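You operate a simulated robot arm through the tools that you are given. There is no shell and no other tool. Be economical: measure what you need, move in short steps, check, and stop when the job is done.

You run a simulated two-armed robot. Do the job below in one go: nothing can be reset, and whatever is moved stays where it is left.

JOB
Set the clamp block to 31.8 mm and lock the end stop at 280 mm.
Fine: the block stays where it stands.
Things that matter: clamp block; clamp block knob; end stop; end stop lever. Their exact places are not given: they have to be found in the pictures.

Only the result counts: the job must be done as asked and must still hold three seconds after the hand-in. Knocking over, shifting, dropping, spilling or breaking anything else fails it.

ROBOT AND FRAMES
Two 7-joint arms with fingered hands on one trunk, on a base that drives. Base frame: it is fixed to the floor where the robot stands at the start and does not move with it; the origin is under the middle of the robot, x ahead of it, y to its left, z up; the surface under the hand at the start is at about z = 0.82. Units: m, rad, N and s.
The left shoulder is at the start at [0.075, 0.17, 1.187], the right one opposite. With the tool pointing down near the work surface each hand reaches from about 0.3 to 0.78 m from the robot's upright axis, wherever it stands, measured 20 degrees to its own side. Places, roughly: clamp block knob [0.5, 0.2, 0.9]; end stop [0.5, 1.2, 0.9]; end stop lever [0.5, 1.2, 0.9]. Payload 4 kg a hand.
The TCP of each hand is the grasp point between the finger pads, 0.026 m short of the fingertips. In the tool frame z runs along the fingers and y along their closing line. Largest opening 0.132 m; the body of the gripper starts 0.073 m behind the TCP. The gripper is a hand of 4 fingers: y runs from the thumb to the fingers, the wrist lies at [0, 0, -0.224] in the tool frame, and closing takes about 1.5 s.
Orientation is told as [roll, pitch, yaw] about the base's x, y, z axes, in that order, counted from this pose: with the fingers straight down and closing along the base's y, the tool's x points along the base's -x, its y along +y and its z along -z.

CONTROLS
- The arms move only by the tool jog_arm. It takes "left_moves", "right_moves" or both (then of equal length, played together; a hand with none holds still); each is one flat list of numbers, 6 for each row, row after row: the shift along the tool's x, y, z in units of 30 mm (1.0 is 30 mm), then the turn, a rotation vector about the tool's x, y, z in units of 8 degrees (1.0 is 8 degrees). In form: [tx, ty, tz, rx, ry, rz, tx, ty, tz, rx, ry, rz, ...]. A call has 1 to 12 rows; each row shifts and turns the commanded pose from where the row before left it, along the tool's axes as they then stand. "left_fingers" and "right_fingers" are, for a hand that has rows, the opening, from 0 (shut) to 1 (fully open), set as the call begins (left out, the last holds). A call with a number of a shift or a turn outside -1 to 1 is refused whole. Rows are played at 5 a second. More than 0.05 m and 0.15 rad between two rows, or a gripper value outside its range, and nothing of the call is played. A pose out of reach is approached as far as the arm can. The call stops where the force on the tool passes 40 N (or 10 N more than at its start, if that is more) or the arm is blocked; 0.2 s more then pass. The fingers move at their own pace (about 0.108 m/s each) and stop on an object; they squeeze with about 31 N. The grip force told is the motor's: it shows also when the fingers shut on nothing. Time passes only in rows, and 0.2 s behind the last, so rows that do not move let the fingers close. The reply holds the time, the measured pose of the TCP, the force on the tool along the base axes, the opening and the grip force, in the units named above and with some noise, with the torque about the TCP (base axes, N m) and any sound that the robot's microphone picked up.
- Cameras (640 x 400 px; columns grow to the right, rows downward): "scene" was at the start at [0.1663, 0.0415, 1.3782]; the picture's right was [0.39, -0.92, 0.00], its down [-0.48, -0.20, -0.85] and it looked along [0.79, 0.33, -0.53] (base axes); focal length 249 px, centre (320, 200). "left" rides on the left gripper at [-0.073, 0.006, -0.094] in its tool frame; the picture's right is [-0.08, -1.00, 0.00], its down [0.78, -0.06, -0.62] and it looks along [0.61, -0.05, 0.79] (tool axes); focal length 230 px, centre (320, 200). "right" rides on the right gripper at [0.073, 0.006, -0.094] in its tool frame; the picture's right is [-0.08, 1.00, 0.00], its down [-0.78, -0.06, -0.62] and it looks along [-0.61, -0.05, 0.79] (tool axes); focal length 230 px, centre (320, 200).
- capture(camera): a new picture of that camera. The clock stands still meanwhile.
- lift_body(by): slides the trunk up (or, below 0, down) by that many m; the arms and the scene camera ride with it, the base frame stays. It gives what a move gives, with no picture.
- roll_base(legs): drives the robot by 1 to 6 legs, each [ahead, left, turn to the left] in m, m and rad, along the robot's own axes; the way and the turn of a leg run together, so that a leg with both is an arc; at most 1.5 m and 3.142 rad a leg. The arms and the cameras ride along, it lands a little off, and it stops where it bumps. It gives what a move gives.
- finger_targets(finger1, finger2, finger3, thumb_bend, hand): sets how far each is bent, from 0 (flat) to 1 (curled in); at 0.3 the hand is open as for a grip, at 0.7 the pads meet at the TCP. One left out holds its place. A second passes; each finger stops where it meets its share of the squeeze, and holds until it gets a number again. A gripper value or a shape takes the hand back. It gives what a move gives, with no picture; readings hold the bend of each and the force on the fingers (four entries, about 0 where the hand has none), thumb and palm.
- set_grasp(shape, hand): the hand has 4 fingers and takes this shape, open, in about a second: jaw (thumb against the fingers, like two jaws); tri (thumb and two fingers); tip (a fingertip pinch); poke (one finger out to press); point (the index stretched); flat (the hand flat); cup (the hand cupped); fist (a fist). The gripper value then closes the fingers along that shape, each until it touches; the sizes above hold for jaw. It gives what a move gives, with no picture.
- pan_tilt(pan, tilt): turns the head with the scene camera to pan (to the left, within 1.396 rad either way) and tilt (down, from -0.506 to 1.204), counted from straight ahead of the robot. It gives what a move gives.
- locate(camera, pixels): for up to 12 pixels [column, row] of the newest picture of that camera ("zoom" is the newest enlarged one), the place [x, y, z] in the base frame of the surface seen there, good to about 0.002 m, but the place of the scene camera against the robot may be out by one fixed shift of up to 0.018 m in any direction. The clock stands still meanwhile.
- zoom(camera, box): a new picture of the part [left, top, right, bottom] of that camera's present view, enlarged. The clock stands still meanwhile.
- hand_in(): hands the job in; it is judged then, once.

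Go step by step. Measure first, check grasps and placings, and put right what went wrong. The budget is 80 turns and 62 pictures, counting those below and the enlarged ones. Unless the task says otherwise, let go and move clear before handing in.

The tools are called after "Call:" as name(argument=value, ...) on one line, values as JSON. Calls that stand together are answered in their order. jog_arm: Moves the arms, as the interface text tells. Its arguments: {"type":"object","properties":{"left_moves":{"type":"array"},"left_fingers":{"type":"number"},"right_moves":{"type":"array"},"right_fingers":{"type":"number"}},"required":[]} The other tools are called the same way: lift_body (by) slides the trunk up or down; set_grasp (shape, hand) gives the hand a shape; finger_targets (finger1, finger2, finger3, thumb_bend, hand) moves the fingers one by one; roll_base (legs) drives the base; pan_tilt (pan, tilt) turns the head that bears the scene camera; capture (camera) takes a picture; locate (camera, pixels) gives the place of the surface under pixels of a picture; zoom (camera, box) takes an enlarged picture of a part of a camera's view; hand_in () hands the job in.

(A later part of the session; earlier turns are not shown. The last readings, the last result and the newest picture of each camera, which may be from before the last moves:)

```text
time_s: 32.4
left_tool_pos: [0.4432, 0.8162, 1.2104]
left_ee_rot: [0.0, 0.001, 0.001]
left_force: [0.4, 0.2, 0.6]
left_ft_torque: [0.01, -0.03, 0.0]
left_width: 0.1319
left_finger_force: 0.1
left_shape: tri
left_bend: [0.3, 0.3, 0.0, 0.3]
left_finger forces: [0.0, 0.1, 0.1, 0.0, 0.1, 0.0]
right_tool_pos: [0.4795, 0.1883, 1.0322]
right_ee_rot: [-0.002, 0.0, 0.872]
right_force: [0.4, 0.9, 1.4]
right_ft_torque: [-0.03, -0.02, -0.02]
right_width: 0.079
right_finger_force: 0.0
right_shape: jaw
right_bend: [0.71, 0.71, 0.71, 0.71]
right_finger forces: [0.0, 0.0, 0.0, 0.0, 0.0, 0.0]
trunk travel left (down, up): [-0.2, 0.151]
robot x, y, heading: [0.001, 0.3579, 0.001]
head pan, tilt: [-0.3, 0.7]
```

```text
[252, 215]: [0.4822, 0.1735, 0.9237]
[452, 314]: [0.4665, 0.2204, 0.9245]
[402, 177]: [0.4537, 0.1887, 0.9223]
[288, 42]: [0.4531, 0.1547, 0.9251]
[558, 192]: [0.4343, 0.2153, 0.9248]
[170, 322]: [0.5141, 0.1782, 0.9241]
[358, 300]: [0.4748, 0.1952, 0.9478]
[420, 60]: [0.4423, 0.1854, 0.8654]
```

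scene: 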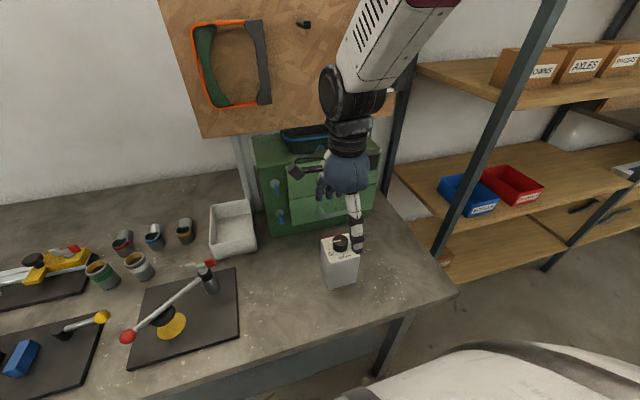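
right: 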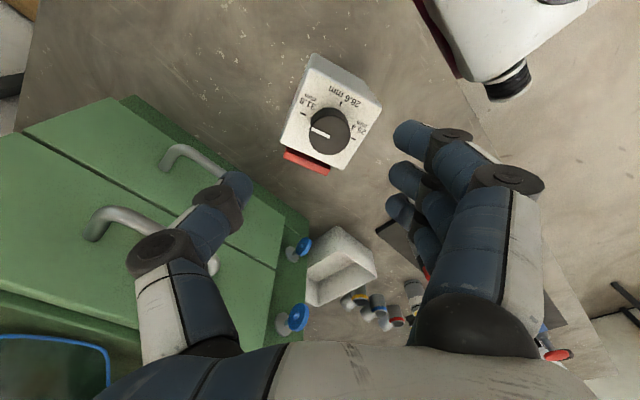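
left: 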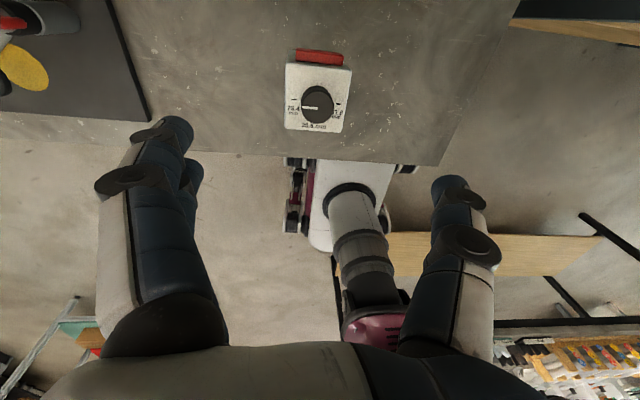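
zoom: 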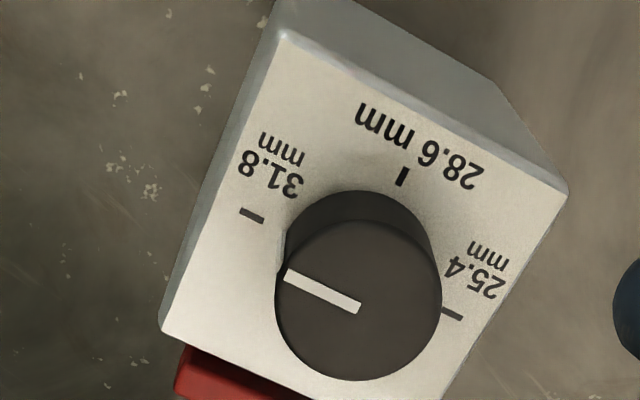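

The block is at about (0.4745, 0.197) with a yaw of 18°, against (0.4805, 0.1895) and yaw 0 originally. I align the right hand with it, fully open, and lower around the block body.

Call:
jog_arm(right_moves=[0, 0, 0, 0, 0, 1, 0, 0, 0, 0, 0, 1, 0, 0, 0, 0, 0, 1, 0, 0, 0, 0, 0, 1, 0.083, 0.307, 0, 0, 0, 0, 0, 0, 0.87, 0, 0, 0, 0, 0, 0.87, 0, 0, 0, 0, 0, 0.87, 0, 0, 0, 0, 0, 0.87, 0, 0, 0, 0, 0, 0.87, 0, 0, 0], right_fingers=1)

Call:
capture(camera="right")

Call:
zoom(camera="scene", box=[280, 160, 420, 300])

```text
time_s: 34.6
left_tool_pos: [0.4454, 0.8163, 1.2109]
left_ee_rot: [0.0, 0.003, 0.001]
left_force: [0.0, 0.8, -0.3]
left_ft_torque: [0.01, 0.0, -0.02]
left_width: 0.1319
left_finger_force: 0.1
left_shape: tri
left_bend: [0.3, 0.3, 0.0, 0.3]
left_finger forces: [0.0, 0.0, 0.0, 0.0, 0.0, 0.1]
right_tool_pos: [0.4763, 0.1988, 0.8991]
right_ee_rot: [0.001, 0.0, 0.315]
right_force: [0.7, 1.1, 0.7]
right_ft_torque: [-0.03, 0.02, 0.02]
right_width: 0.1315
right_finger_force: 0.0
right_shape: jaw
right_bend: [0.3, 0.3, 0.3, 0.3]
right_finger forces: [0.0, 0.0, 0.0, 0.0, 0.0, 0.0]
trunk travel left (down, up): [-0.2, 0.151]
robot x, y, heading: [0.001, 0.3623, 0.001]
head pan, tilt: [-0.3, 0.7]
```

```text
31 pictures are left
```

right: 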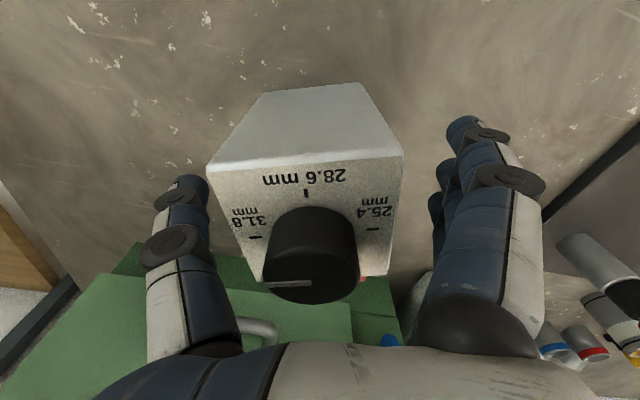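

```text
2.86 times, centred on (350, 230) of scene
```

zoom: 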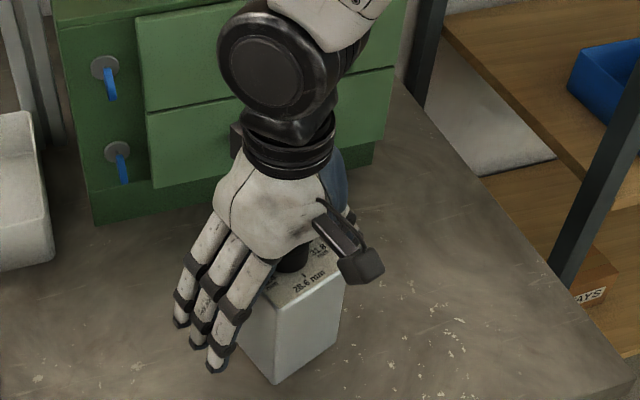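

The block stands between the thumb and fingers, aligned. I close on its body.

Call:
jog_arm(right_moves=[0, 0, 0, 0, 0, 0, 0, 0, 0, 0, 0, 0, 0, 0, 0, 0, 0, 0, 0, 0, 0, 0, 0, 0, 0, 0, 0, 0, 0, 0], right_fingers=0.35)

Call:
capture(camera="right")

```text
time_s: 35.8
left_tool_pos: [0.4434, 0.8173, 1.2102]
left_ee_rot: [-0.001, 0.0, 0.0]
left_force: [0.9, -1.5, -0.2]
left_ft_torque: [0.0, -0.01, 0.02]
left_width: 0.1318
left_finger_force: 0.0
left_shape: tri
left_bend: [0.3, 0.3, 0.0, 0.3]
left_finger forces: [0.0, 0.1, 0.1, 0.0, 0.0, 0.0]
right_tool_pos: [0.4757, 0.1994, 0.8997]
right_ee_rot: [0.0, 0.0, 0.313]
right_force: [0.4, -0.1, 0.1]
right_ft_torque: [0.03, -0.02, 0.0]
right_width: 0.0639
right_finger_force: 30.4
right_shape: jaw
right_bend: [0.73, 0.73, 0.73, 0.7]
right_finger forces: [9.1, 9.2, 9.2, 0.1, 28.1, 0.0]
trunk travel left (down, up): [-0.2, 0.151]
robot x, y, heading: [-0.0006, 0.36, 0.001]
head pan, tilt: [-0.3, 0.7]
```

```text
29 pictures are left
```

right: 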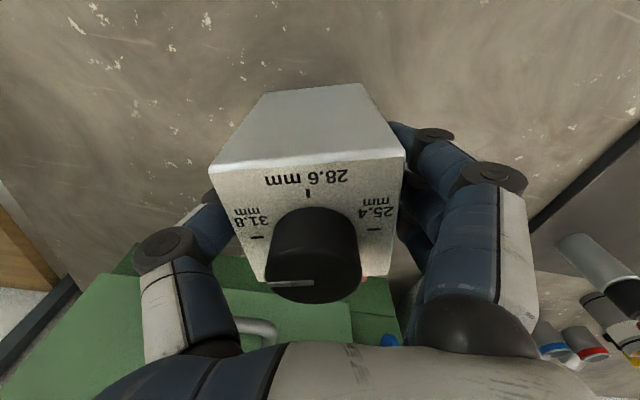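

Firm and even grip. I locate the marks again to compute the exact correction.

Call:
locate(camera="right", pixels=[[257, 237], [375, 229], [308, 193], [216, 168], [402, 155], [250, 167], [360, 160]])

```text
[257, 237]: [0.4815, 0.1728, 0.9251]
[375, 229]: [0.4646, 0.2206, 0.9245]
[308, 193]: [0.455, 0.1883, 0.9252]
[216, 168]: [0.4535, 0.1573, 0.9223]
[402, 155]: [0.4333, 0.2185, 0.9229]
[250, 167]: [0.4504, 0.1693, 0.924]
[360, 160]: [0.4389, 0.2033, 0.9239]
```

I rotate the gripped block back by 18° and slide it by (+7.9, −8.8) mm to its original place.

Call:
jog_arm(right_moves=[0, 0, 0, 0, 0, 0.75, 0, 0, 0, 0, 0, 0.75, 0, 0, 0, 0, 0, 0.75, -0.13, -0.147, 0, 0, 0, 0, -0.133, -0.147, 0, 0, 0, 0, 0, 0, 0, 0, 0, 0])

Call:
capture(camera="right")

```text
time_s: 37.2
left_tool_pos: [0.4442, 0.8172, 1.2101]
left_ee_rot: [-0.001, 0.0, 0.0]
left_force: [0.3, -0.2, 0.3]
left_ft_torque: [0.01, -0.03, 0.03]
left_width: 0.1317
left_finger_force: 0.0
left_shape: tri
left_bend: [0.3, 0.3, 0.0, 0.3]
left_finger forces: [0.1, 0.1, 0.0, 0.0, 0.0, 0.1]
right_tool_pos: [0.4833, 0.1888, 0.9002]
right_ee_rot: [0.0, -0.001, 0.001]
right_force: [-0.2, 0.4, 0.2]
right_ft_torque: [0.05, 0.01, 0.03]
right_width: 0.0639
right_finger_force: 30.9
right_shape: jaw
right_bend: [0.73, 0.73, 0.73, 0.7]
right_finger forces: [9.5, 9.5, 9.5, 0.0, 28.2, 0.0]
trunk travel left (down, up): [-0.2, 0.151]
robot x, y, heading: [0.0041, 0.3579, 0.002]
head pan, tilt: [-0.3, 0.7]
```

```text
28 pictures are left
```

right: 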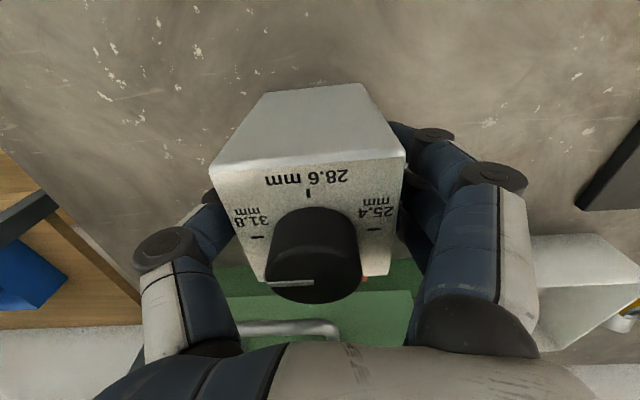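

Call:
locate(camera="right", pixels=[[257, 237], [375, 229], [308, 193], [216, 168], [402, 155], [250, 167], [360, 160], [265, 275]])

```text
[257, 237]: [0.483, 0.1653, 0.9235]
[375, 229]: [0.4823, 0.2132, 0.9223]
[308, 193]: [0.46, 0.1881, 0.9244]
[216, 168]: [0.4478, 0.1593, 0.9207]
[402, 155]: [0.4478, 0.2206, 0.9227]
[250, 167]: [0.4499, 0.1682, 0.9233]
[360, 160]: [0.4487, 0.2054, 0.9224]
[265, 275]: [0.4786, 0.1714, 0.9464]
```

The block's marks are back within about 1–2 mm, with a yaw of about 0. I release, lift and return to the earlier viewing pose to compare pixels.

Call:
jog_arm(right_moves=[0, 0, 0, 0, 0, 0, 0, 0, 0, 0, 0, 0, 0, 0, 0, 0, 0, 0, 0, 0, 0, 0, 0, 0, 0.088, 0.128, -1, 0, 0, 0, 0.088, 0.128, -1, 0, 0, 0, 0.088, 0.128, -1, 0, 0, 0, 0.088, 0.128, -1, 0, 0, 0, 0.088, 0.128, -1, 0, 0, 0, 0.088, 0.128, -1, 0, 0, 0, 0.088, 0.128, -1, 0, 0, 0, 0.088, 0.128, -0.95, 0, 0, 0], right_fingers=1)

Call:
zoom(camera="right", box=[256, 60, 336, 140])

```text
time_s: 39.8
left_tool_pos: [0.4431, 0.8166, 1.2103]
left_ee_rot: [0.0, 0.0, 0.0]
left_force: [-0.7, -0.4, 0.4]
left_ft_torque: [0.03, 0.03, -0.02]
left_width: 0.1323
left_finger_force: 0.2
left_shape: tri
left_bend: [0.3, 0.3, 0.0, 0.3]
left_finger forces: [0.0, 0.0, 0.0, 0.1, 0.0, 0.0]
right_tool_pos: [0.4612, 0.2187, 1.1392]
right_ee_rot: [0.001, 0.0, 0.0]
right_force: [-0.3, 0.1, -0.2]
right_ft_torque: [0.01, 0.03, 0.02]
right_width: 0.1319
right_finger_force: 0.0
right_shape: jaw
right_bend: [0.3, 0.3, 0.3, 0.3]
right_finger forces: [0.1, 0.1, 0.0, 0.0, 0.0, 0.1]
trunk travel left (down, up): [-0.2, 0.151]
robot x, y, heading: [-0.0007, 0.3597, 0.004]
head pan, tilt: [-0.3, 0.7]
```

```text
5.00 times, centred on (296, 100) of right
```

zoom: 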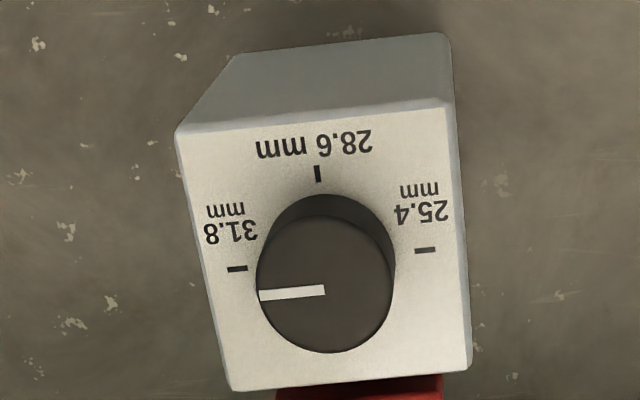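

One more step of 29 mm brings the hand to the same viewing pose for a direct comparison.

Call:
jog_arm(right_moves=[0.05, 0.145, -0.98, 0, 0, 0, 0, 0, 0, 0, 0, 0])

Call:
zoom(camera="right", box=[256, 60, 336, 140])

Call:
locate(camera="zoom", pixels=[[234, 242], [408, 228], [314, 257], [309, 153]])

```text
time_s: 40.4
left_tool_pos: [0.4445, 0.8179, 1.2105]
left_ee_rot: [0.0, -0.001, 0.001]
left_force: [-0.6, -0.1, -0.1]
left_ft_torque: [0.01, 0.01, 0.03]
left_width: 0.1318
left_finger_force: 0.1
left_shape: tri
left_bend: [0.3, 0.3, 0.0, 0.3]
left_finger forces: [0.0, 0.0, 0.1, 0.0, 0.0, 0.0]
right_tool_pos: [0.4623, 0.2224, 1.1671]
right_ee_rot: [0.001, 0.0, 0.0]
right_force: [0.2, 0.3, -0.3]
right_ft_torque: [0.01, 0.01, 0.04]
right_width: 0.1323
right_finger_force: 0.1
right_shape: jaw
right_bend: [0.3, 0.3, 0.3, 0.3]
right_finger forces: [0.0, 0.0, 0.0, 0.0, 0.1, 0.0]
trunk travel left (down, up): [-0.2, 0.151]
robot x, y, heading: [0.0018, 0.3596, 0.002]
head pan, tilt: [-0.3, 0.7]
```

```text
5.00 times, centred on (296, 100) of right
```

zoom: 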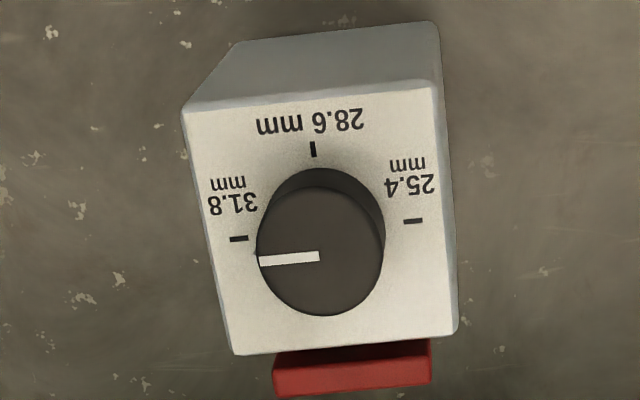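

```text
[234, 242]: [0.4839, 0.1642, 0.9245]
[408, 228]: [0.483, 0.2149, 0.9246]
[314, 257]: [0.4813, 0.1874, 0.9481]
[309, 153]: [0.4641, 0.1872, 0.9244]
```

The block is back within about 2 mm and 1.3° of its original pose, the pointer is on 31.8, and the red jaw has moved out accordingly. Next is the end stop: I look left.

Call:
pan_tilt(pan=0.85, tilt=0.5)

Call:
capture(camera="scene")

Call:
capture(camera="left")

```text
time_s: 41.8
left_tool_pos: [0.4432, 0.8175, 1.2115]
left_ee_rot: [0.0, 0.0, -0.001]
left_force: [0.2, 0.4, 0.5]
left_ft_torque: [-0.02, -0.02, 0.01]
left_width: 0.132
left_finger_force: 0.1
left_shape: tri
left_bend: [0.3, 0.3, 0.0, 0.3]
left_finger forces: [0.1, 0.1, 0.0, 0.0, 0.1, 0.0]
right_tool_pos: [0.4609, 0.2235, 1.1687]
right_ee_rot: [0.0, 0.001, 0.0]
right_force: [0.2, 0.3, 0.3]
right_ft_torque: [-0.01, -0.02, -0.01]
right_width: 0.1316
right_finger_force: 0.1
right_shape: jaw
right_bend: [0.3, 0.3, 0.3, 0.3]
right_finger forces: [0.1, 0.0, 0.0, 0.0, 0.0, 0.0]
trunk travel left (down, up): [-0.2, 0.151]
robot x, y, heading: [0.0021, 0.3623, 0.002]
head pan, tilt: [0.85, 0.499]
```

```text
25 pictures are left
```

scene: 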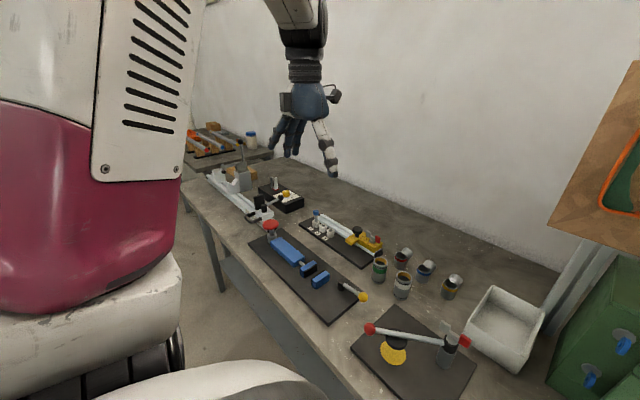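

```text
24 pictures are left
```

left: 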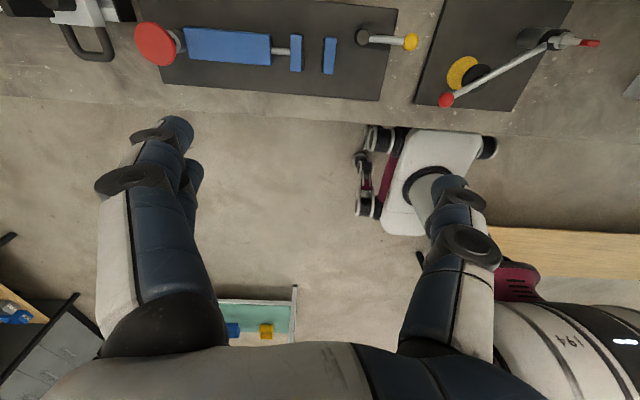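

Call:
locate(camera="scene", pixels=[[240, 145], [238, 185], [213, 175], [262, 210], [283, 195], [247, 212], [270, 228], [350, 290]])

Call:
zoom(camera="scene", box=[190, 130, 310, 240])

```text
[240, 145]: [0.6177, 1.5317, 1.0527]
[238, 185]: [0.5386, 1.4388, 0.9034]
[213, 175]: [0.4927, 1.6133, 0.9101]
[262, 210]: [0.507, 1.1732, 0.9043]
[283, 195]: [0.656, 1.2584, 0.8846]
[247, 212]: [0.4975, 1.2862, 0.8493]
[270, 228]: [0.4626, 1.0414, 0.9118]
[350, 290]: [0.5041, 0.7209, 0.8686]
```

```text
3.64 times, centred on (250, 185) of scene
```

zoom: 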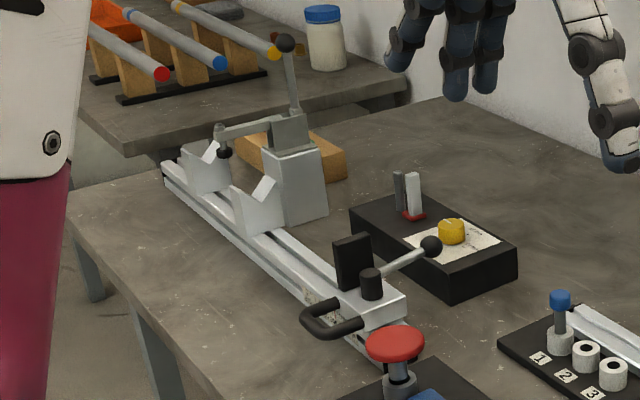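

The end stop is the black plate with the ball lever at about (0.5, 1.17). I drive left by 0.6 m to bring the left hand over it.

Call:
roll_base(legs=[[0, 0.6, 0]])

Call:
pan_tilt(pan=0.35, tilt=0.85)

Call:
capture(camera="scene")

Call:
capture(camera="left")

```text
time_s: 47.6
left_tool_pos: [0.4476, 1.4192, 1.2097]
left_ee_rot: [-0.001, 0.002, -0.002]
left_force: [-0.2, 0.1, 0.0]
left_ft_torque: [-0.02, -0.02, -0.02]
left_width: 0.1319
left_finger_force: 0.0
left_shape: tri
left_bend: [0.3, 0.3, 0.0, 0.3]
left_finger forces: [0.0, 0.0, 0.0, 0.1, 0.0, 0.0]
right_tool_pos: [0.462, 0.8253, 1.1676]
right_ee_rot: [0.0, -0.001, -0.003]
right_force: [0.2, -0.6, 0.2]
right_ft_torque: [-0.01, -0.01, 0.02]
right_width: 0.1319
right_finger_force: 0.0
right_shape: jaw
right_bend: [0.3, 0.3, 0.3, 0.3]
right_finger forces: [0.0, 0.0, 0.1, 0.0, 0.1, 0.1]
trunk travel left (down, up): [-0.2, 0.151]
robot x, y, heading: [0.0013, 0.9623, -0.003]
head pan, tilt: [0.85, 0.499]
```

```text
time_s: 48.5
left_tool_pos: [0.447, 1.4179, 1.2105]
left_ee_rot: [0.0, 0.001, -0.005]
left_force: [0.9, -0.4, 0.3]
left_ft_torque: [0.01, -0.02, -0.01]
left_width: 0.1318
left_finger_force: 0.0
left_shape: tri
left_bend: [0.3, 0.3, 0.0, 0.3]
left_finger forces: [0.1, 0.1, 0.0, 0.0, 0.0, 0.0]
right_tool_pos: [0.4613, 0.8241, 1.1683]
right_ee_rot: [0.0, 0.0, -0.003]
right_force: [0.4, 0.5, 1.1]
right_ft_torque: [0.02, 0.01, 0.0]
right_width: 0.1323
right_finger_force: 0.0
right_shape: jaw
right_bend: [0.3, 0.3, 0.3, 0.3]
right_finger forces: [0.0, 0.0, 0.0, 0.0, 0.0, 0.0]
trunk travel left (down, up): [-0.2, 0.151]
robot x, y, heading: [-0.0035, 0.9644, -0.004]
head pan, tilt: [0.351, 0.85]
```

```text
22 pictures are left
```

scene: 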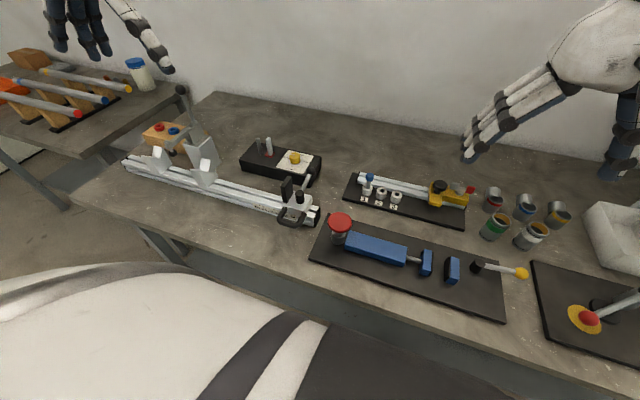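

```text
21 pictures are left
```

left: 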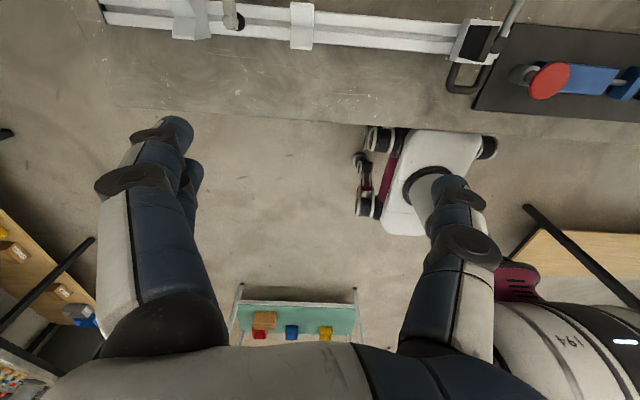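

Call:
zoom(camera="scene", box=[215, 165, 335, 240])

Call:
zoom(camera="scene", box=[115, 130, 225, 215])

Call:
locate(camera="scene", pixels=[[262, 208], [315, 218], [287, 185], [308, 180], [299, 195], [290, 217], [124, 164], [155, 160], [205, 175], [319, 210]])

```text
5.33 times, centred on (275, 202) of scene
```

zoom: 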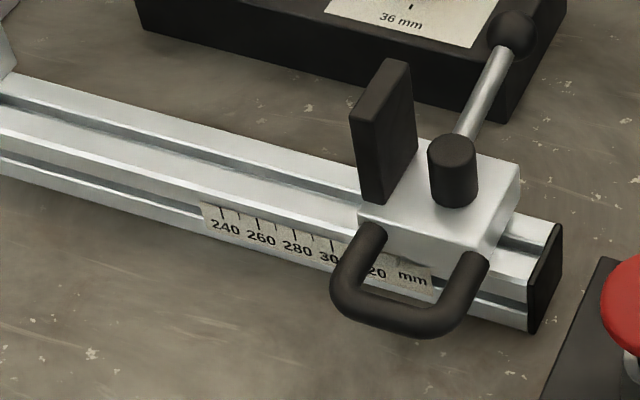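

```text
4.71 times, centred on (170, 172) of scene
```

zoom: 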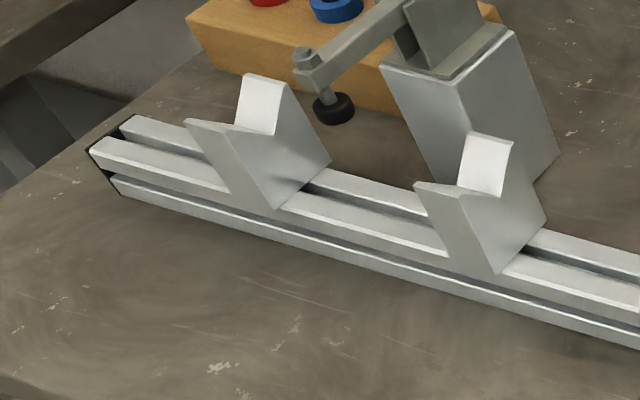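

```text
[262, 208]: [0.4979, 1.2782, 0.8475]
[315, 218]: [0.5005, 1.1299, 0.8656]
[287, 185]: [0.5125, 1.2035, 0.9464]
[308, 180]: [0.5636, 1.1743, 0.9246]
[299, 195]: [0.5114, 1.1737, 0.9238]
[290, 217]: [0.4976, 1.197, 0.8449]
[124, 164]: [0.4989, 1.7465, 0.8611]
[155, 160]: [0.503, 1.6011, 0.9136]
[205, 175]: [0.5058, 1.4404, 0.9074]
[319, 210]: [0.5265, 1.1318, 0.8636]
```

The scale (240…320 mm) is on the front of the rail, and the stop now reads about 300+. I take a tighter zoom to find the index and the geometry.

Call:
zoom(camera="scene", box=[250, 180, 314, 220])

Call:
locate(camera="scene", pixels=[[278.5, 220.5], [290, 224.5], [302, 221], [284.8, 208.5], [304.3, 215], [256.8, 204.2], [263.6, 206.2], [270.3, 208.2], [277.3, 210.2], [300, 194], [310.8, 171], [283.5, 202.5]])

```text
10.00 times, centred on (282, 200) of scene
```

zoom: 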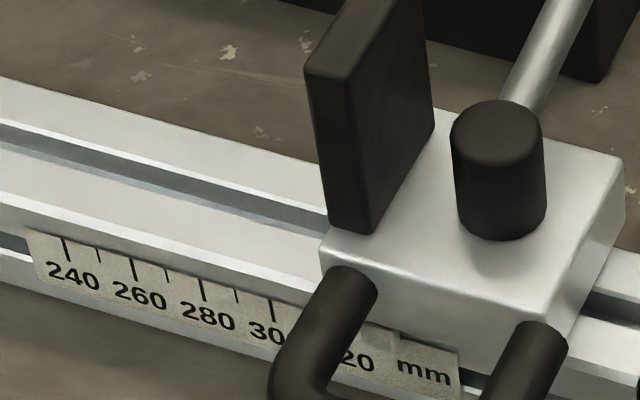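

```text
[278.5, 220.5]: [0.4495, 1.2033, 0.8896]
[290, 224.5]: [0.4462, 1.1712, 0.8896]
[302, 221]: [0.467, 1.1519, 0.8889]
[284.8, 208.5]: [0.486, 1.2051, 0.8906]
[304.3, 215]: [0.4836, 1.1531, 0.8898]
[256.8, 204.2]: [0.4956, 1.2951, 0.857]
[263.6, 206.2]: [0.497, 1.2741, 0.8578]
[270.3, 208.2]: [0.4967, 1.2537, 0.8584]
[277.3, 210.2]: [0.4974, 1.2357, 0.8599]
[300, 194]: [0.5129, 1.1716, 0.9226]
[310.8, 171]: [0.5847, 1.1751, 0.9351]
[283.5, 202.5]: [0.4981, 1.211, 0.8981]
```

The U-handle is at real z≈0.88 and the scale is about 1 mm per mm with zero near y≈1.535. For a better view (the right wrist camera sees the scale side) and better reach, I drive left 0.38 m and use the right hand here.

Call:
roll_base(legs=[[0, 0.38, 0]])

Call:
pan_tilt(pan=-0.25, tilt=0.9)

Call:
capture(camera="scene")

Call:
capture(camera="right")

```text
time_s: 52.4
left_tool_pos: [0.4485, 1.7951, 1.211]
left_ee_rot: [0.001, 0.001, -0.006]
left_force: [-0.3, -0.4, -0.5]
left_ft_torque: [0.01, -0.03, 0.01]
left_width: 0.1319
left_finger_force: 0.1
left_shape: tri
left_bend: [0.3, 0.3, 0.0, 0.3]
left_finger forces: [0.0, 0.1, 0.1, 0.0, 0.0, 0.0]
right_tool_pos: [0.4633, 1.2021, 1.1681]
right_ee_rot: [0.001, 0.001, -0.005]
right_force: [-0.1, 0.0, 0.7]
right_ft_torque: [-0.01, 0.0, -0.02]
right_width: 0.132
right_finger_force: 0.1
right_shape: jaw
right_bend: [0.3, 0.3, 0.3, 0.3]
right_finger forces: [0.1, 0.0, 0.0, 0.0, 0.0, 0.0]
trunk travel left (down, up): [-0.2, 0.151]
robot x, y, heading: [0.0041, 1.3376, -0.003]
head pan, tilt: [0.351, 0.85]
```

```text
time_s: 53.4
left_tool_pos: [0.4501, 1.7959, 1.2102]
left_ee_rot: [0.0, -0.001, -0.004]
left_force: [0.1, 0.3, -0.9]
left_ft_torque: [0.0, -0.01, -0.02]
left_width: 0.1319
left_finger_force: 0.0
left_shape: tri
left_bend: [0.3, 0.3, 0.0, 0.3]
left_finger forces: [0.0, 0.1, 0.0, 0.1, 0.1, 0.0]
right_tool_pos: [0.4636, 1.2021, 1.1674]
right_ee_rot: [0.001, 0.0, -0.005]
right_force: [-0.1, 0.0, 0.6]
right_ft_torque: [0.0, 0.02, 0.01]
right_width: 0.1316
right_finger_force: 0.0
right_shape: jaw
right_bend: [0.3, 0.3, 0.3, 0.3]
right_finger forces: [0.1, 0.0, 0.0, 0.0, 0.0, 0.1]
trunk travel left (down, up): [-0.2, 0.151]
robot x, y, heading: [0.0013, 1.3426, -0.003]
head pan, tilt: [-0.25, 0.901]
```

```text
17 pictures are left
```

scene: 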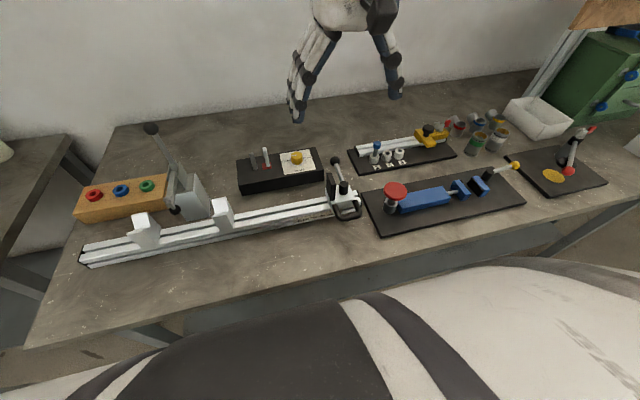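

```text
16 pictures are left
```

right: 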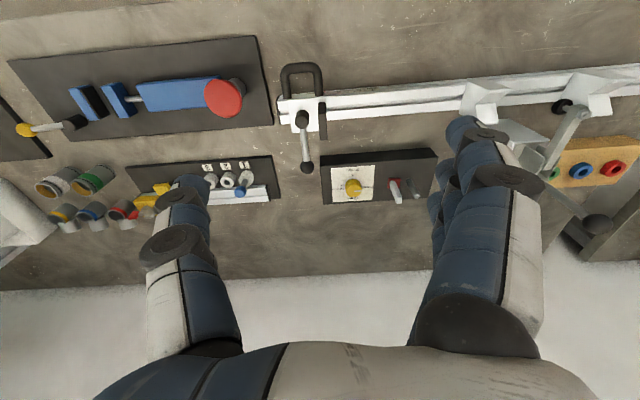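

Pictures are limited (16 left), so I take one tight zoom of the stop from this side for the index and scale.

Call:
zoom(camera="scene", box=[285, 150, 375, 225])

```text
5.33 times, centred on (330, 188) of scene
```

zoom: 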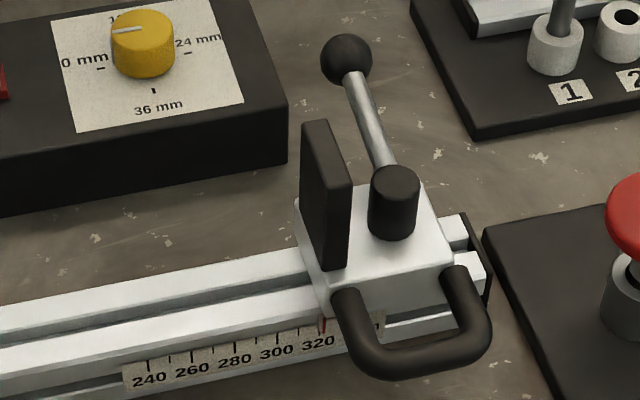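

There is a red index line at the carriage's left edge, reading about 321, so it has to slide about +41 mm in y. I locate index, ticks and handle from here.

Call:
locate(camera="zoom", pixels=[[148, 365], [235, 351], [278, 343], [322, 326], [370, 362], [450, 365], [480, 310], [345, 310], [345, 60], [392, 180], [375, 130], [310, 300]])

Call:
locate(camera="right", pixels=[[284, 85], [300, 67], [321, 85], [305, 120], [306, 168], [323, 110], [310, 105], [287, 110], [323, 135], [280, 100], [306, 145], [350, 98]])

```text
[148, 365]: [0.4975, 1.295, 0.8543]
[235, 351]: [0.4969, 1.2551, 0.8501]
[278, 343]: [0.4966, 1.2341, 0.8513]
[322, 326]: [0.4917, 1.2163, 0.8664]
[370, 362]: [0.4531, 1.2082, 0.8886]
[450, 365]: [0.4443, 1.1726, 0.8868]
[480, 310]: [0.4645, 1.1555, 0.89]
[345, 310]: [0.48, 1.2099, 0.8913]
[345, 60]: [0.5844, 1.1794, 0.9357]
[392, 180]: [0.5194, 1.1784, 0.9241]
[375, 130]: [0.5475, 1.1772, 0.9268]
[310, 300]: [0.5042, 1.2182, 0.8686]
```

```text
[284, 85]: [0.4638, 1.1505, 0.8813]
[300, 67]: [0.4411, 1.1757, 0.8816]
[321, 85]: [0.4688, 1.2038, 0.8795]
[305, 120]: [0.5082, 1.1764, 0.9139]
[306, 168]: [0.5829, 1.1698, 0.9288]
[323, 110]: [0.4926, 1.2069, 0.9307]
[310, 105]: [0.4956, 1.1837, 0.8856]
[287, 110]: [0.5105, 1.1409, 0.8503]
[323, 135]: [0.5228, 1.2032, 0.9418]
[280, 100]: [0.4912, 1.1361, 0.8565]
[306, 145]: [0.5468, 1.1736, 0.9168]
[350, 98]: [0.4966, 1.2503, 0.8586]
```

The handle is at y≈1.144–1.210, x≈0.44–0.485, z≈0.876. I lower the right hand over it, jaws along y.

Call:
jog_arm(right_moves=[0.041, -0.076, 0.84, 0, 0, 0, 0.041, -0.076, 0.84, 0, 0, 0, 0.041, -0.076, 0.84, 0, 0, 0, 0.041, -0.076, 0.84, 0, 0, 0, 0.041, -0.076, 0.84, 0, 0, 0, 0.041, -0.076, 0.84, 0, 0, 0, 0.041, -0.076, 0.84, 0, 0, 0, 0.041, -0.076, 0.84, 0, 0, 0, 0.041, -0.076, 0.84, 0, 0, 0, 0.041, -0.076, 0.84, 0, 0, 0, 0.041, -0.076, 0.84, 0, 0, 0], right_fingers=0.75)

Call:
capture(camera="right")

```text
time_s: 55.8
left_tool_pos: [0.45, 1.7958, 1.2096]
left_ee_rot: [0.002, -0.001, -0.005]
left_force: [0.3, 0.2, -0.9]
left_ft_torque: [0.01, -0.01, 0.01]
left_width: 0.1319
left_finger_force: 0.1
left_shape: tri
left_bend: [0.3, 0.3, 0.0, 0.3]
left_finger forces: [0.0, 0.0, 0.0, 0.1, 0.0, 0.0]
right_tool_pos: [0.4508, 1.1774, 0.8901]
right_ee_rot: [0.001, 0.0, -0.007]
right_force: [0.4, -0.8, 0.3]
right_ft_torque: [0.0, 0.01, -0.01]
right_width: 0.0992
right_finger_force: 0.1
right_shape: jaw
right_bend: [0.63, 0.63, 0.63, 0.6]
right_finger forces: [0.1, 0.0, 0.0, 0.0, 0.0, 0.0]
trunk travel left (down, up): [-0.2, 0.151]
robot x, y, heading: [0.0001, 1.3413, -0.009]
head pan, tilt: [-0.25, 0.901]
```

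```text
14 pictures are left
```

right: 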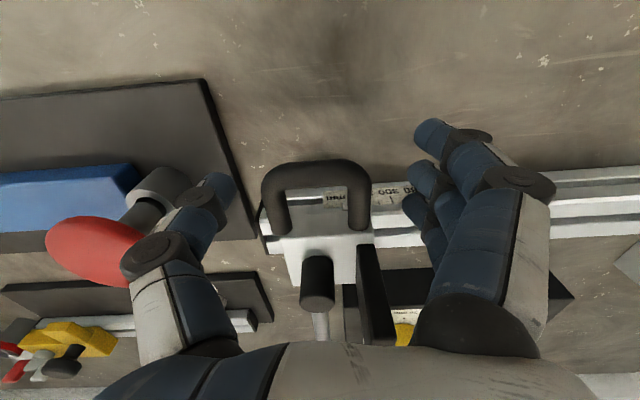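

The handle is between the jaws with no contact. I close gently on it.

Call:
jog_arm(right_moves=[0, 0, 0, 0, 0, 0, 0, 0, 0, 0, 0, 0, 0, 0, 0, 0, 0, 0, 0, 0, 0, 0, 0, 0], right_fingers=0.42)

Call:
jog_arm(right_moves=[0, 0.15, 0, 0, 0, 0, 0, 0.15, 0, 0, 0, 0])

Call:
capture(camera="right")

```text
time_s: 56.8
left_tool_pos: [0.4493, 1.7943, 1.2097]
left_ee_rot: [0.003, -0.001, -0.005]
left_force: [-0.5, -0.3, -0.4]
left_ft_torque: [0.01, 0.0, 0.03]
left_width: 0.1318
left_finger_force: 0.1
left_shape: tri
left_bend: [0.3, 0.3, 0.0, 0.3]
left_finger forces: [0.1, 0.0, 0.0, 0.0, 0.0, 0.1]
right_tool_pos: [0.4499, 1.1755, 0.8896]
right_ee_rot: [0.0, 0.0, -0.005]
right_force: [-1.6, -5.7, -4.6]
right_ft_torque: [-0.1, 0.09, 0.13]
right_width: 0.0439
right_finger_force: 31.0
right_shape: jaw
right_bend: [0.69, 0.73, 0.73, 0.7]
right_finger forces: [0.1, 10.8, 10.6, 0.0, 27.3, 0.0]
trunk travel left (down, up): [-0.2, 0.151]
robot x, y, heading: [-0.002, 1.3422, -0.004]
head pan, tilt: [-0.25, 0.901]
```

```text
time_s: 57.4
left_tool_pos: [0.4498, 1.7917, 1.2113]
left_ee_rot: [0.003, -0.001, -0.007]
left_force: [1.1, -0.2, -0.4]
left_ft_torque: [0.02, 0.02, 0.01]
left_width: 0.1318
left_finger_force: 0.1
left_shape: tri
left_bend: [0.3, 0.3, 0.0, 0.3]
left_finger forces: [0.0, 0.0, 0.0, 0.0, 0.0, 0.0]
right_tool_pos: [0.45, 1.1816, 0.8899]
right_ee_rot: [-0.002, 0.001, -0.006]
right_force: [0.7, -25.8, -4.4]
right_ft_torque: [-0.55, 0.06, -0.03]
right_width: 0.0462
right_finger_force: 30.6
right_shape: jaw
right_bend: [0.69, 0.74, 0.74, 0.7]
right_finger forces: [0.0, 7.1, 7.0, 0.1, 37.7, 0.0]
trunk travel left (down, up): [-0.2, 0.151]
robot x, y, heading: [0.0032, 1.3394, -0.013]
head pan, tilt: [-0.25, 0.901]
```

```text
13 pictures are left
```

right: 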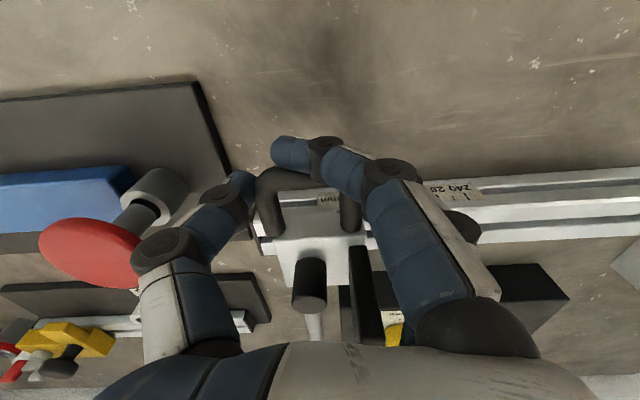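

The force rose to 26 N in −y while the handle stayed put, so the stop appears to be locked now. I back off, release, and go to the lever, caging its rod near the ball.

Call:
jog_arm(right_moves=[0, -0.28, 0, 0, 0, 0, 0, 0, 0, 0, 0, 0, 0, 0, 0, 0, 0, 0], right_fingers=0.7)

Call:
jog_arm(right_moves=[0, 0, -0.9, 0, 0, 0, 0, 0, -0.9, 0, 0, 0, 0, 0, -0.9, 0, 0, 0, 0, 0, -0.6, 0, 0, 0, -1, -0.05, 0, 0, 0, 0, -1, -0.05, 0, 0, 0, 0, -1, -0.05, 0, 0, 0, 0, -1, -0.05, 0, 0, 0, 0, 0, 0, 0.8, 0, 0, 0, 0, 0, 0.8, 0, 0, 0], right_fingers=0.45)

Call:
capture(camera="right")

```text
time_s: 58.2
left_tool_pos: [0.4499, 1.7957, 1.2099]
left_ee_rot: [0.001, 0.0, -0.005]
left_force: [0.9, 0.0, 0.7]
left_ft_torque: [0.0, -0.02, -0.01]
left_width: 0.1316
left_finger_force: 0.0
left_shape: tri
left_bend: [0.3, 0.3, 0.0, 0.3]
left_finger forces: [0.0, 0.0, 0.0, 0.0, 0.1, 0.0]
right_tool_pos: [0.451, 1.1786, 0.8917]
right_ee_rot: [0.002, -0.002, -0.006]
right_force: [0.3, 0.6, -0.2]
right_ft_torque: [-0.01, 0.04, 0.01]
right_width: 0.0922
right_finger_force: 0.1
right_shape: jaw
right_bend: [0.68, 0.68, 0.68, 0.64]
right_finger forces: [0.1, 0.0, 0.0, 0.1, 0.0, 0.0]
trunk travel left (down, up): [-0.2, 0.151]
robot x, y, heading: [0.0032, 1.3374, -0.004]
head pan, tilt: [-0.25, 0.901]
```

```text
time_s: 60.4
left_tool_pos: [0.4497, 1.7964, 1.2095]
left_ee_rot: [0.001, -0.001, -0.006]
left_force: [0.6, 0.1, -0.3]
left_ft_torque: [-0.03, 0.02, 0.02]
left_width: 0.132
left_finger_force: 0.0
left_shape: tri
left_bend: [0.3, 0.3, 0.0, 0.3]
left_finger forces: [0.1, 0.0, 0.0, 0.0, 0.1, 0.0]
right_tool_pos: [0.5711, 1.1708, 0.9412]
right_ee_rot: [0.002, -0.002, -0.005]
right_force: [-0.2, 1.0, 0.4]
right_ft_torque: [0.03, 0.05, -0.02]
right_width: 0.0604
right_finger_force: 0.1
right_shape: jaw
right_bend: [0.73, 0.73, 0.73, 0.7]
right_finger forces: [0.0, 0.0, 0.0, 0.0, 0.1, 0.0]
trunk travel left (down, up): [-0.2, 0.151]
robot x, y, heading: [-0.0, 1.3387, -0.009]
head pan, tilt: [-0.25, 0.901]
```

```text
12 pictures are left
```

right: 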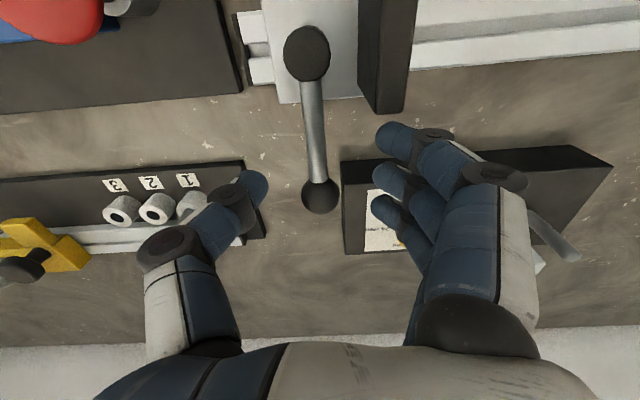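

The lever rod sits between the jaws. I lower 15 mm, close on the rod, then try a small turn clockwise (ball towards −y) about the pivot, watching the force.

Call:
jog_arm(right_moves=[0, 0, 0.5, 0, 0, 0, 0, 0, 0, 0, 0, 0])

Call:
jog_arm(right_moves=[0, 0, 0, 0, 0, 0, 0, 0, 0, 0, 0, 0, 0, 0, 0, 0, 0, 0, 0, 0, 0, 0, 0, 0], right_fingers=0.05)

Call:
jog_arm(right_moves=[0.01, -0.146, 0, 0, 0, 0.5, 0.01, -0.146, 0, 0, 0, 0.5, 0.01, -0.146, 0, 0, 0, 0.5])

```text
time_s: 61.0
left_tool_pos: [0.4501, 1.7939, 1.2095]
left_ee_rot: [0.001, 0.0, -0.005]
left_force: [0.1, 0.1, -0.2]
left_ft_torque: [-0.01, -0.03, -0.03]
left_width: 0.1319
left_finger_force: 0.0
left_shape: tri
left_bend: [0.3, 0.3, 0.0, 0.3]
left_finger forces: [0.0, 0.1, 0.0, 0.1, 0.1, 0.1]
right_tool_pos: [0.5708, 1.1709, 0.9262]
right_ee_rot: [0.0, -0.001, -0.006]
right_force: [-0.2, -0.1, -0.3]
right_ft_torque: [0.01, 0.0, 0.0]
right_width: 0.0602
right_finger_force: 0.1
right_shape: jaw
right_bend: [0.73, 0.73, 0.73, 0.7]
right_finger forces: [0.1, 0.0, 0.0, 0.0, 0.1, 0.0]
trunk travel left (down, up): [-0.2, 0.151]
robot x, y, heading: [0.0022, 1.3372, -0.006]
head pan, tilt: [-0.25, 0.901]
```

```text
time_s: 62.0
left_tool_pos: [0.45, 1.7962, 1.2103]
left_ee_rot: [0.0, 0.002, -0.005]
left_force: [-0.2, -0.5, 0.5]
left_ft_torque: [0.03, 0.0, -0.03]
left_width: 0.1322
left_finger_force: 0.1
left_shape: tri
left_bend: [0.3, 0.3, 0.0, 0.3]
left_finger forces: [0.0, 0.0, 0.0, 0.0, 0.0, 0.0]
right_tool_pos: [0.57, 1.1711, 0.9261]
right_ee_rot: [0.001, 0.003, -0.006]
right_force: [1.2, 1.8, -11.7]
right_ft_torque: [0.08, -0.04, -0.06]
right_width: 0.0033
right_finger_force: 31.4
right_shape: jaw
right_bend: [0.7, 0.7, 0.71, 0.71]
right_finger forces: [9.2, 8.2, 8.0, 0.1, 26.0, 0.0]
trunk travel left (down, up): [-0.2, 0.151]
robot x, y, heading: [0.0023, 1.3433, -0.007]
head pan, tilt: [-0.25, 0.901]
```

```text
time_s: 62.8
left_tool_pos: [0.4515, 1.7949, 1.2105]
left_ee_rot: [-0.001, 0.003, -0.006]
left_force: [0.0, -0.4, 0.2]
left_ft_torque: [-0.01, 0.03, 0.03]
left_width: 0.132
left_finger_force: 0.0
left_shape: tri
left_bend: [0.3, 0.3, 0.0, 0.3]
left_finger forces: [0.1, 0.1, 0.0, 0.0, 0.0, 0.0]
right_tool_pos: [0.5696, 1.1571, 0.9252]
right_ee_rot: [0.0, 0.002, -0.217]
right_force: [2.2, 3.2, -15.1]
right_ft_torque: [0.09, -0.08, -0.06]
right_width: 0.0033
right_finger_force: 31.5
right_shape: jaw
right_bend: [0.7, 0.7, 0.71, 0.71]
right_finger forces: [10.1, 8.7, 9.2, 0.0, 26.4, 0.0]
trunk travel left (down, up): [-0.2, 0.151]
robot x, y, heading: [0.0014, 1.3413, -0.007]
head pan, tilt: [-0.25, 0.901]
```

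The lever moved 12° clockwise easily (3 N side force). I continue up to 48° more and watch for a stop or a sound.

Call:
jog_arm(right_moves=[0.02, -0.292, 0, 0, 0, 1, 0.02, -0.292, 0, 0, 0, 1, 0.02, -0.292, 0, 0, 0, 1, 0.02, -0.292, 0, 0, 0, 1])

Call:
capture(camera="right")

```text
time_s: 63.8
left_tool_pos: [0.4511, 1.7957, 1.2088]
left_ee_rot: [-0.001, 0.001, -0.006]
left_force: [-0.3, 0.3, -0.4]
left_ft_torque: [-0.01, -0.03, -0.01]
left_width: 0.1318
left_finger_force: 0.0
left_shape: tri
left_bend: [0.3, 0.3, 0.0, 0.3]
left_finger forces: [0.1, 0.0, 0.0, 0.0, 0.0, 0.0]
right_tool_pos: [0.5521, 1.1268, 0.925]
right_ee_rot: [-0.003, 0.0, -0.776]
right_force: [1.8, 5.1, -17.8]
right_ft_torque: [0.19, -0.06, -0.18]
right_width: 0.0028
right_finger_force: 30.8
right_shape: jaw
right_bend: [0.69, 0.69, 0.71, 0.71]
right_finger forces: [10.7, 9.0, 9.2, 0.0, 28.1, 0.0]
trunk travel left (down, up): [-0.2, 0.151]
robot x, y, heading: [0.0069, 1.3403, -0.002]
head pan, tilt: [-0.25, 0.901]
```

```text
11 pictures are left
```

right: 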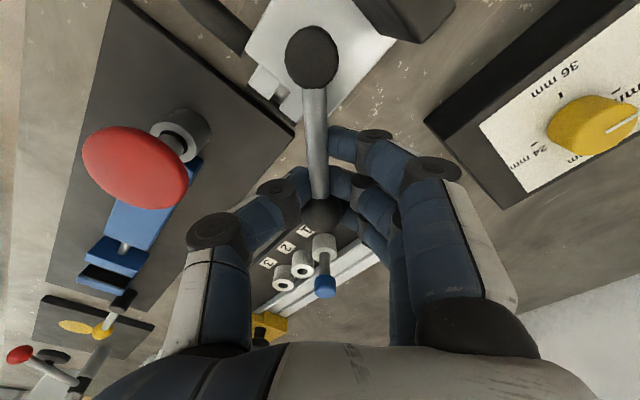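

The lever follows well (44°) without a stop yet. I continue another 24°.

Call:
jog_arm(right_moves=[0.02, -0.292, 0, 0, 0, 1, 0.02, -0.292, 0, 0, 0, 1, 0.02, -0.292, 0, 0, 0, 1])

```text
time_s: 64.6
left_tool_pos: [0.4506, 1.7961, 1.2098]
left_ee_rot: [-0.001, 0.002, -0.005]
left_force: [-0.1, -0.3, 0.2]
left_ft_torque: [0.0, -0.04, -0.01]
left_width: 0.1319
left_finger_force: 0.0
left_shape: tri
left_bend: [0.3, 0.3, 0.0, 0.3]
left_finger forces: [0.0, 0.1, 0.0, 0.0, 0.1, 0.0]
right_tool_pos: [0.5302, 1.1121, 0.9254]
right_ee_rot: [-0.002, 0.002, -1.195]
right_force: [3.6, 9.6, -19.4]
right_ft_torque: [0.16, -0.11, -0.23]
right_width: 0.0031
right_finger_force: 31.3
right_shape: jaw
right_bend: [0.69, 0.69, 0.71, 0.71]
right_finger forces: [10.8, 9.1, 9.2, 0.0, 29.9, 0.0]
trunk travel left (down, up): [-0.2, 0.151]
robot x, y, heading: [0.0043, 1.3414, -0.004]
head pan, tilt: [-0.25, 0.901]
```

No stop yet; the load is mainly a radial mismatch. I continue to about 90°, relieving 1 mm of radial pull.

Call:
jog_arm(right_moves=[0.04, -0.285, -0.03, 0, 0, 1, 0.04, -0.285, -0.03, 0, 0, 1, 0.03, -0.285, 0, 0, 0, 1])

Call:
capture(camera="right")

```text
time_s: 65.4
left_tool_pos: [0.4533, 1.7949, 1.2082]
left_ee_rot: [0.0, 0.003, -0.006]
left_force: [-0.2, -0.5, 0.1]
left_ft_torque: [0.0, -0.02, -0.01]
left_width: 0.1319
left_finger_force: 0.1
left_shape: tri
left_bend: [0.3, 0.3, 0.0, 0.3]
left_finger forces: [0.1, 0.1, 0.1, 0.1, 0.0, 0.0]
right_tool_pos: [0.5079, 1.1097, 0.9268]
right_ee_rot: [-0.001, 0.001, -1.612]
right_force: [15.8, 8.2, -32.1]
right_ft_torque: [0.14, -0.22, 0.06]
right_width: 0.0013
right_finger_force: 31.0
right_shape: jaw
right_bend: [0.68, 0.67, 0.7, 0.7]
right_finger forces: [10.9, 11.2, 9.8, 0.0, 26.8, 0.1]
trunk travel left (down, up): [-0.2, 0.151]
robot x, y, heading: [-0.0002, 1.3376, -0.004]
head pan, tilt: [-0.25, 0.901]
```

```text
10 pictures are left
```

right: 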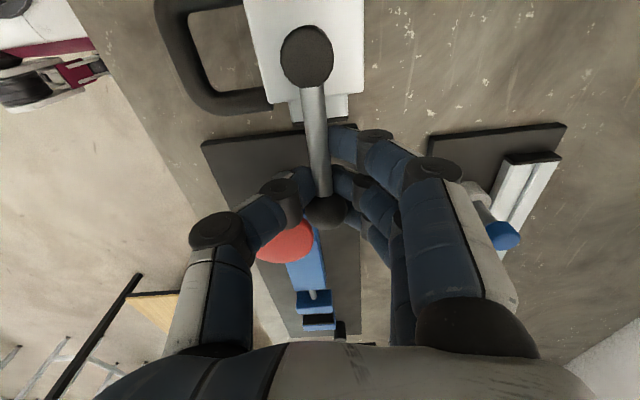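

The lever reached its end at about −88° (15.8 N tangential), which should be the unlocked end. I relieve the load and then push the carriage along +y through the lever, in small steps first.

Call:
jog_arm(right_moves=[0, 0.15, 0.07, 0, 0, -0.5, 0, 0, 0, 0, 0, 0])

Call:
jog_arm(right_moves=[0.15, 0, 0, 0, 0, 0, 0.15, 0, 0, 0, 0, 0, 0.15, 0, 0, 0, 0, 0])

Call:
zoom(camera="scene", box=[285, 150, 375, 225])

```text
time_s: 66.0
left_tool_pos: [0.4508, 1.7961, 1.2093]
left_ee_rot: [-0.001, 0.002, -0.005]
left_force: [-0.4, -0.1, -0.1]
left_ft_torque: [-0.03, 0.0, 0.0]
left_width: 0.1318
left_finger_force: 0.0
left_shape: tri
left_bend: [0.3, 0.3, 0.0, 0.3]
left_finger forces: [0.0, 0.0, 0.0, 0.0, 0.0, 0.1]
right_tool_pos: [0.5097, 1.1097, 0.9263]
right_ee_rot: [-0.002, 0.0, -1.541]
right_force: [3.2, 8.4, -19.5]
right_ft_torque: [0.12, -0.11, -0.24]
right_width: 0.0014
right_finger_force: 30.8
right_shape: jaw
right_bend: [0.68, 0.68, 0.71, 0.7]
right_finger forces: [10.8, 8.4, 9.1, 0.0, 33.0, 0.1]
trunk travel left (down, up): [-0.2, 0.151]
robot x, y, heading: [0.0045, 1.3382, -0.008]
head pan, tilt: [-0.25, 0.901]
```

```text
time_s: 66.8
left_tool_pos: [0.4498, 1.7953, 1.2099]
left_ee_rot: [0.001, 0.0, -0.006]
left_force: [0.4, 0.6, 0.5]
left_ft_torque: [0.01, -0.03, 0.0]
left_width: 0.1321
left_finger_force: 0.0
left_shape: tri
left_bend: [0.3, 0.3, 0.0, 0.3]
left_finger forces: [0.1, 0.1, 0.0, 0.0, 0.0, 0.0]
right_tool_pos: [0.5093, 1.1207, 0.9256]
right_ee_rot: [-0.001, -0.001, -1.544]
right_force: [3.5, -4.1, -14.0]
right_ft_torque: [-0.03, -0.14, -0.2]
right_width: 0.0016
right_finger_force: 30.8
right_shape: jaw
right_bend: [0.69, 0.68, 0.71, 0.7]
right_finger forces: [9.9, 8.1, 9.6, 0.0, 29.0, 0.0]
trunk travel left (down, up): [-0.2, 0.151]
robot x, y, heading: [0.0015, 1.3413, -0.006]
head pan, tilt: [-0.25, 0.901]
```

```text
5.33 times, centred on (330, 188) of scene
```

zoom: 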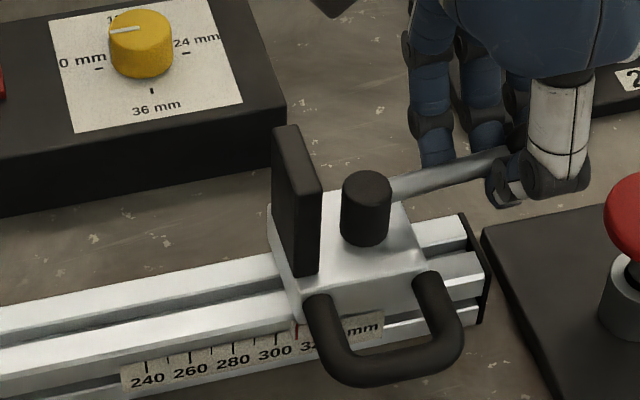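

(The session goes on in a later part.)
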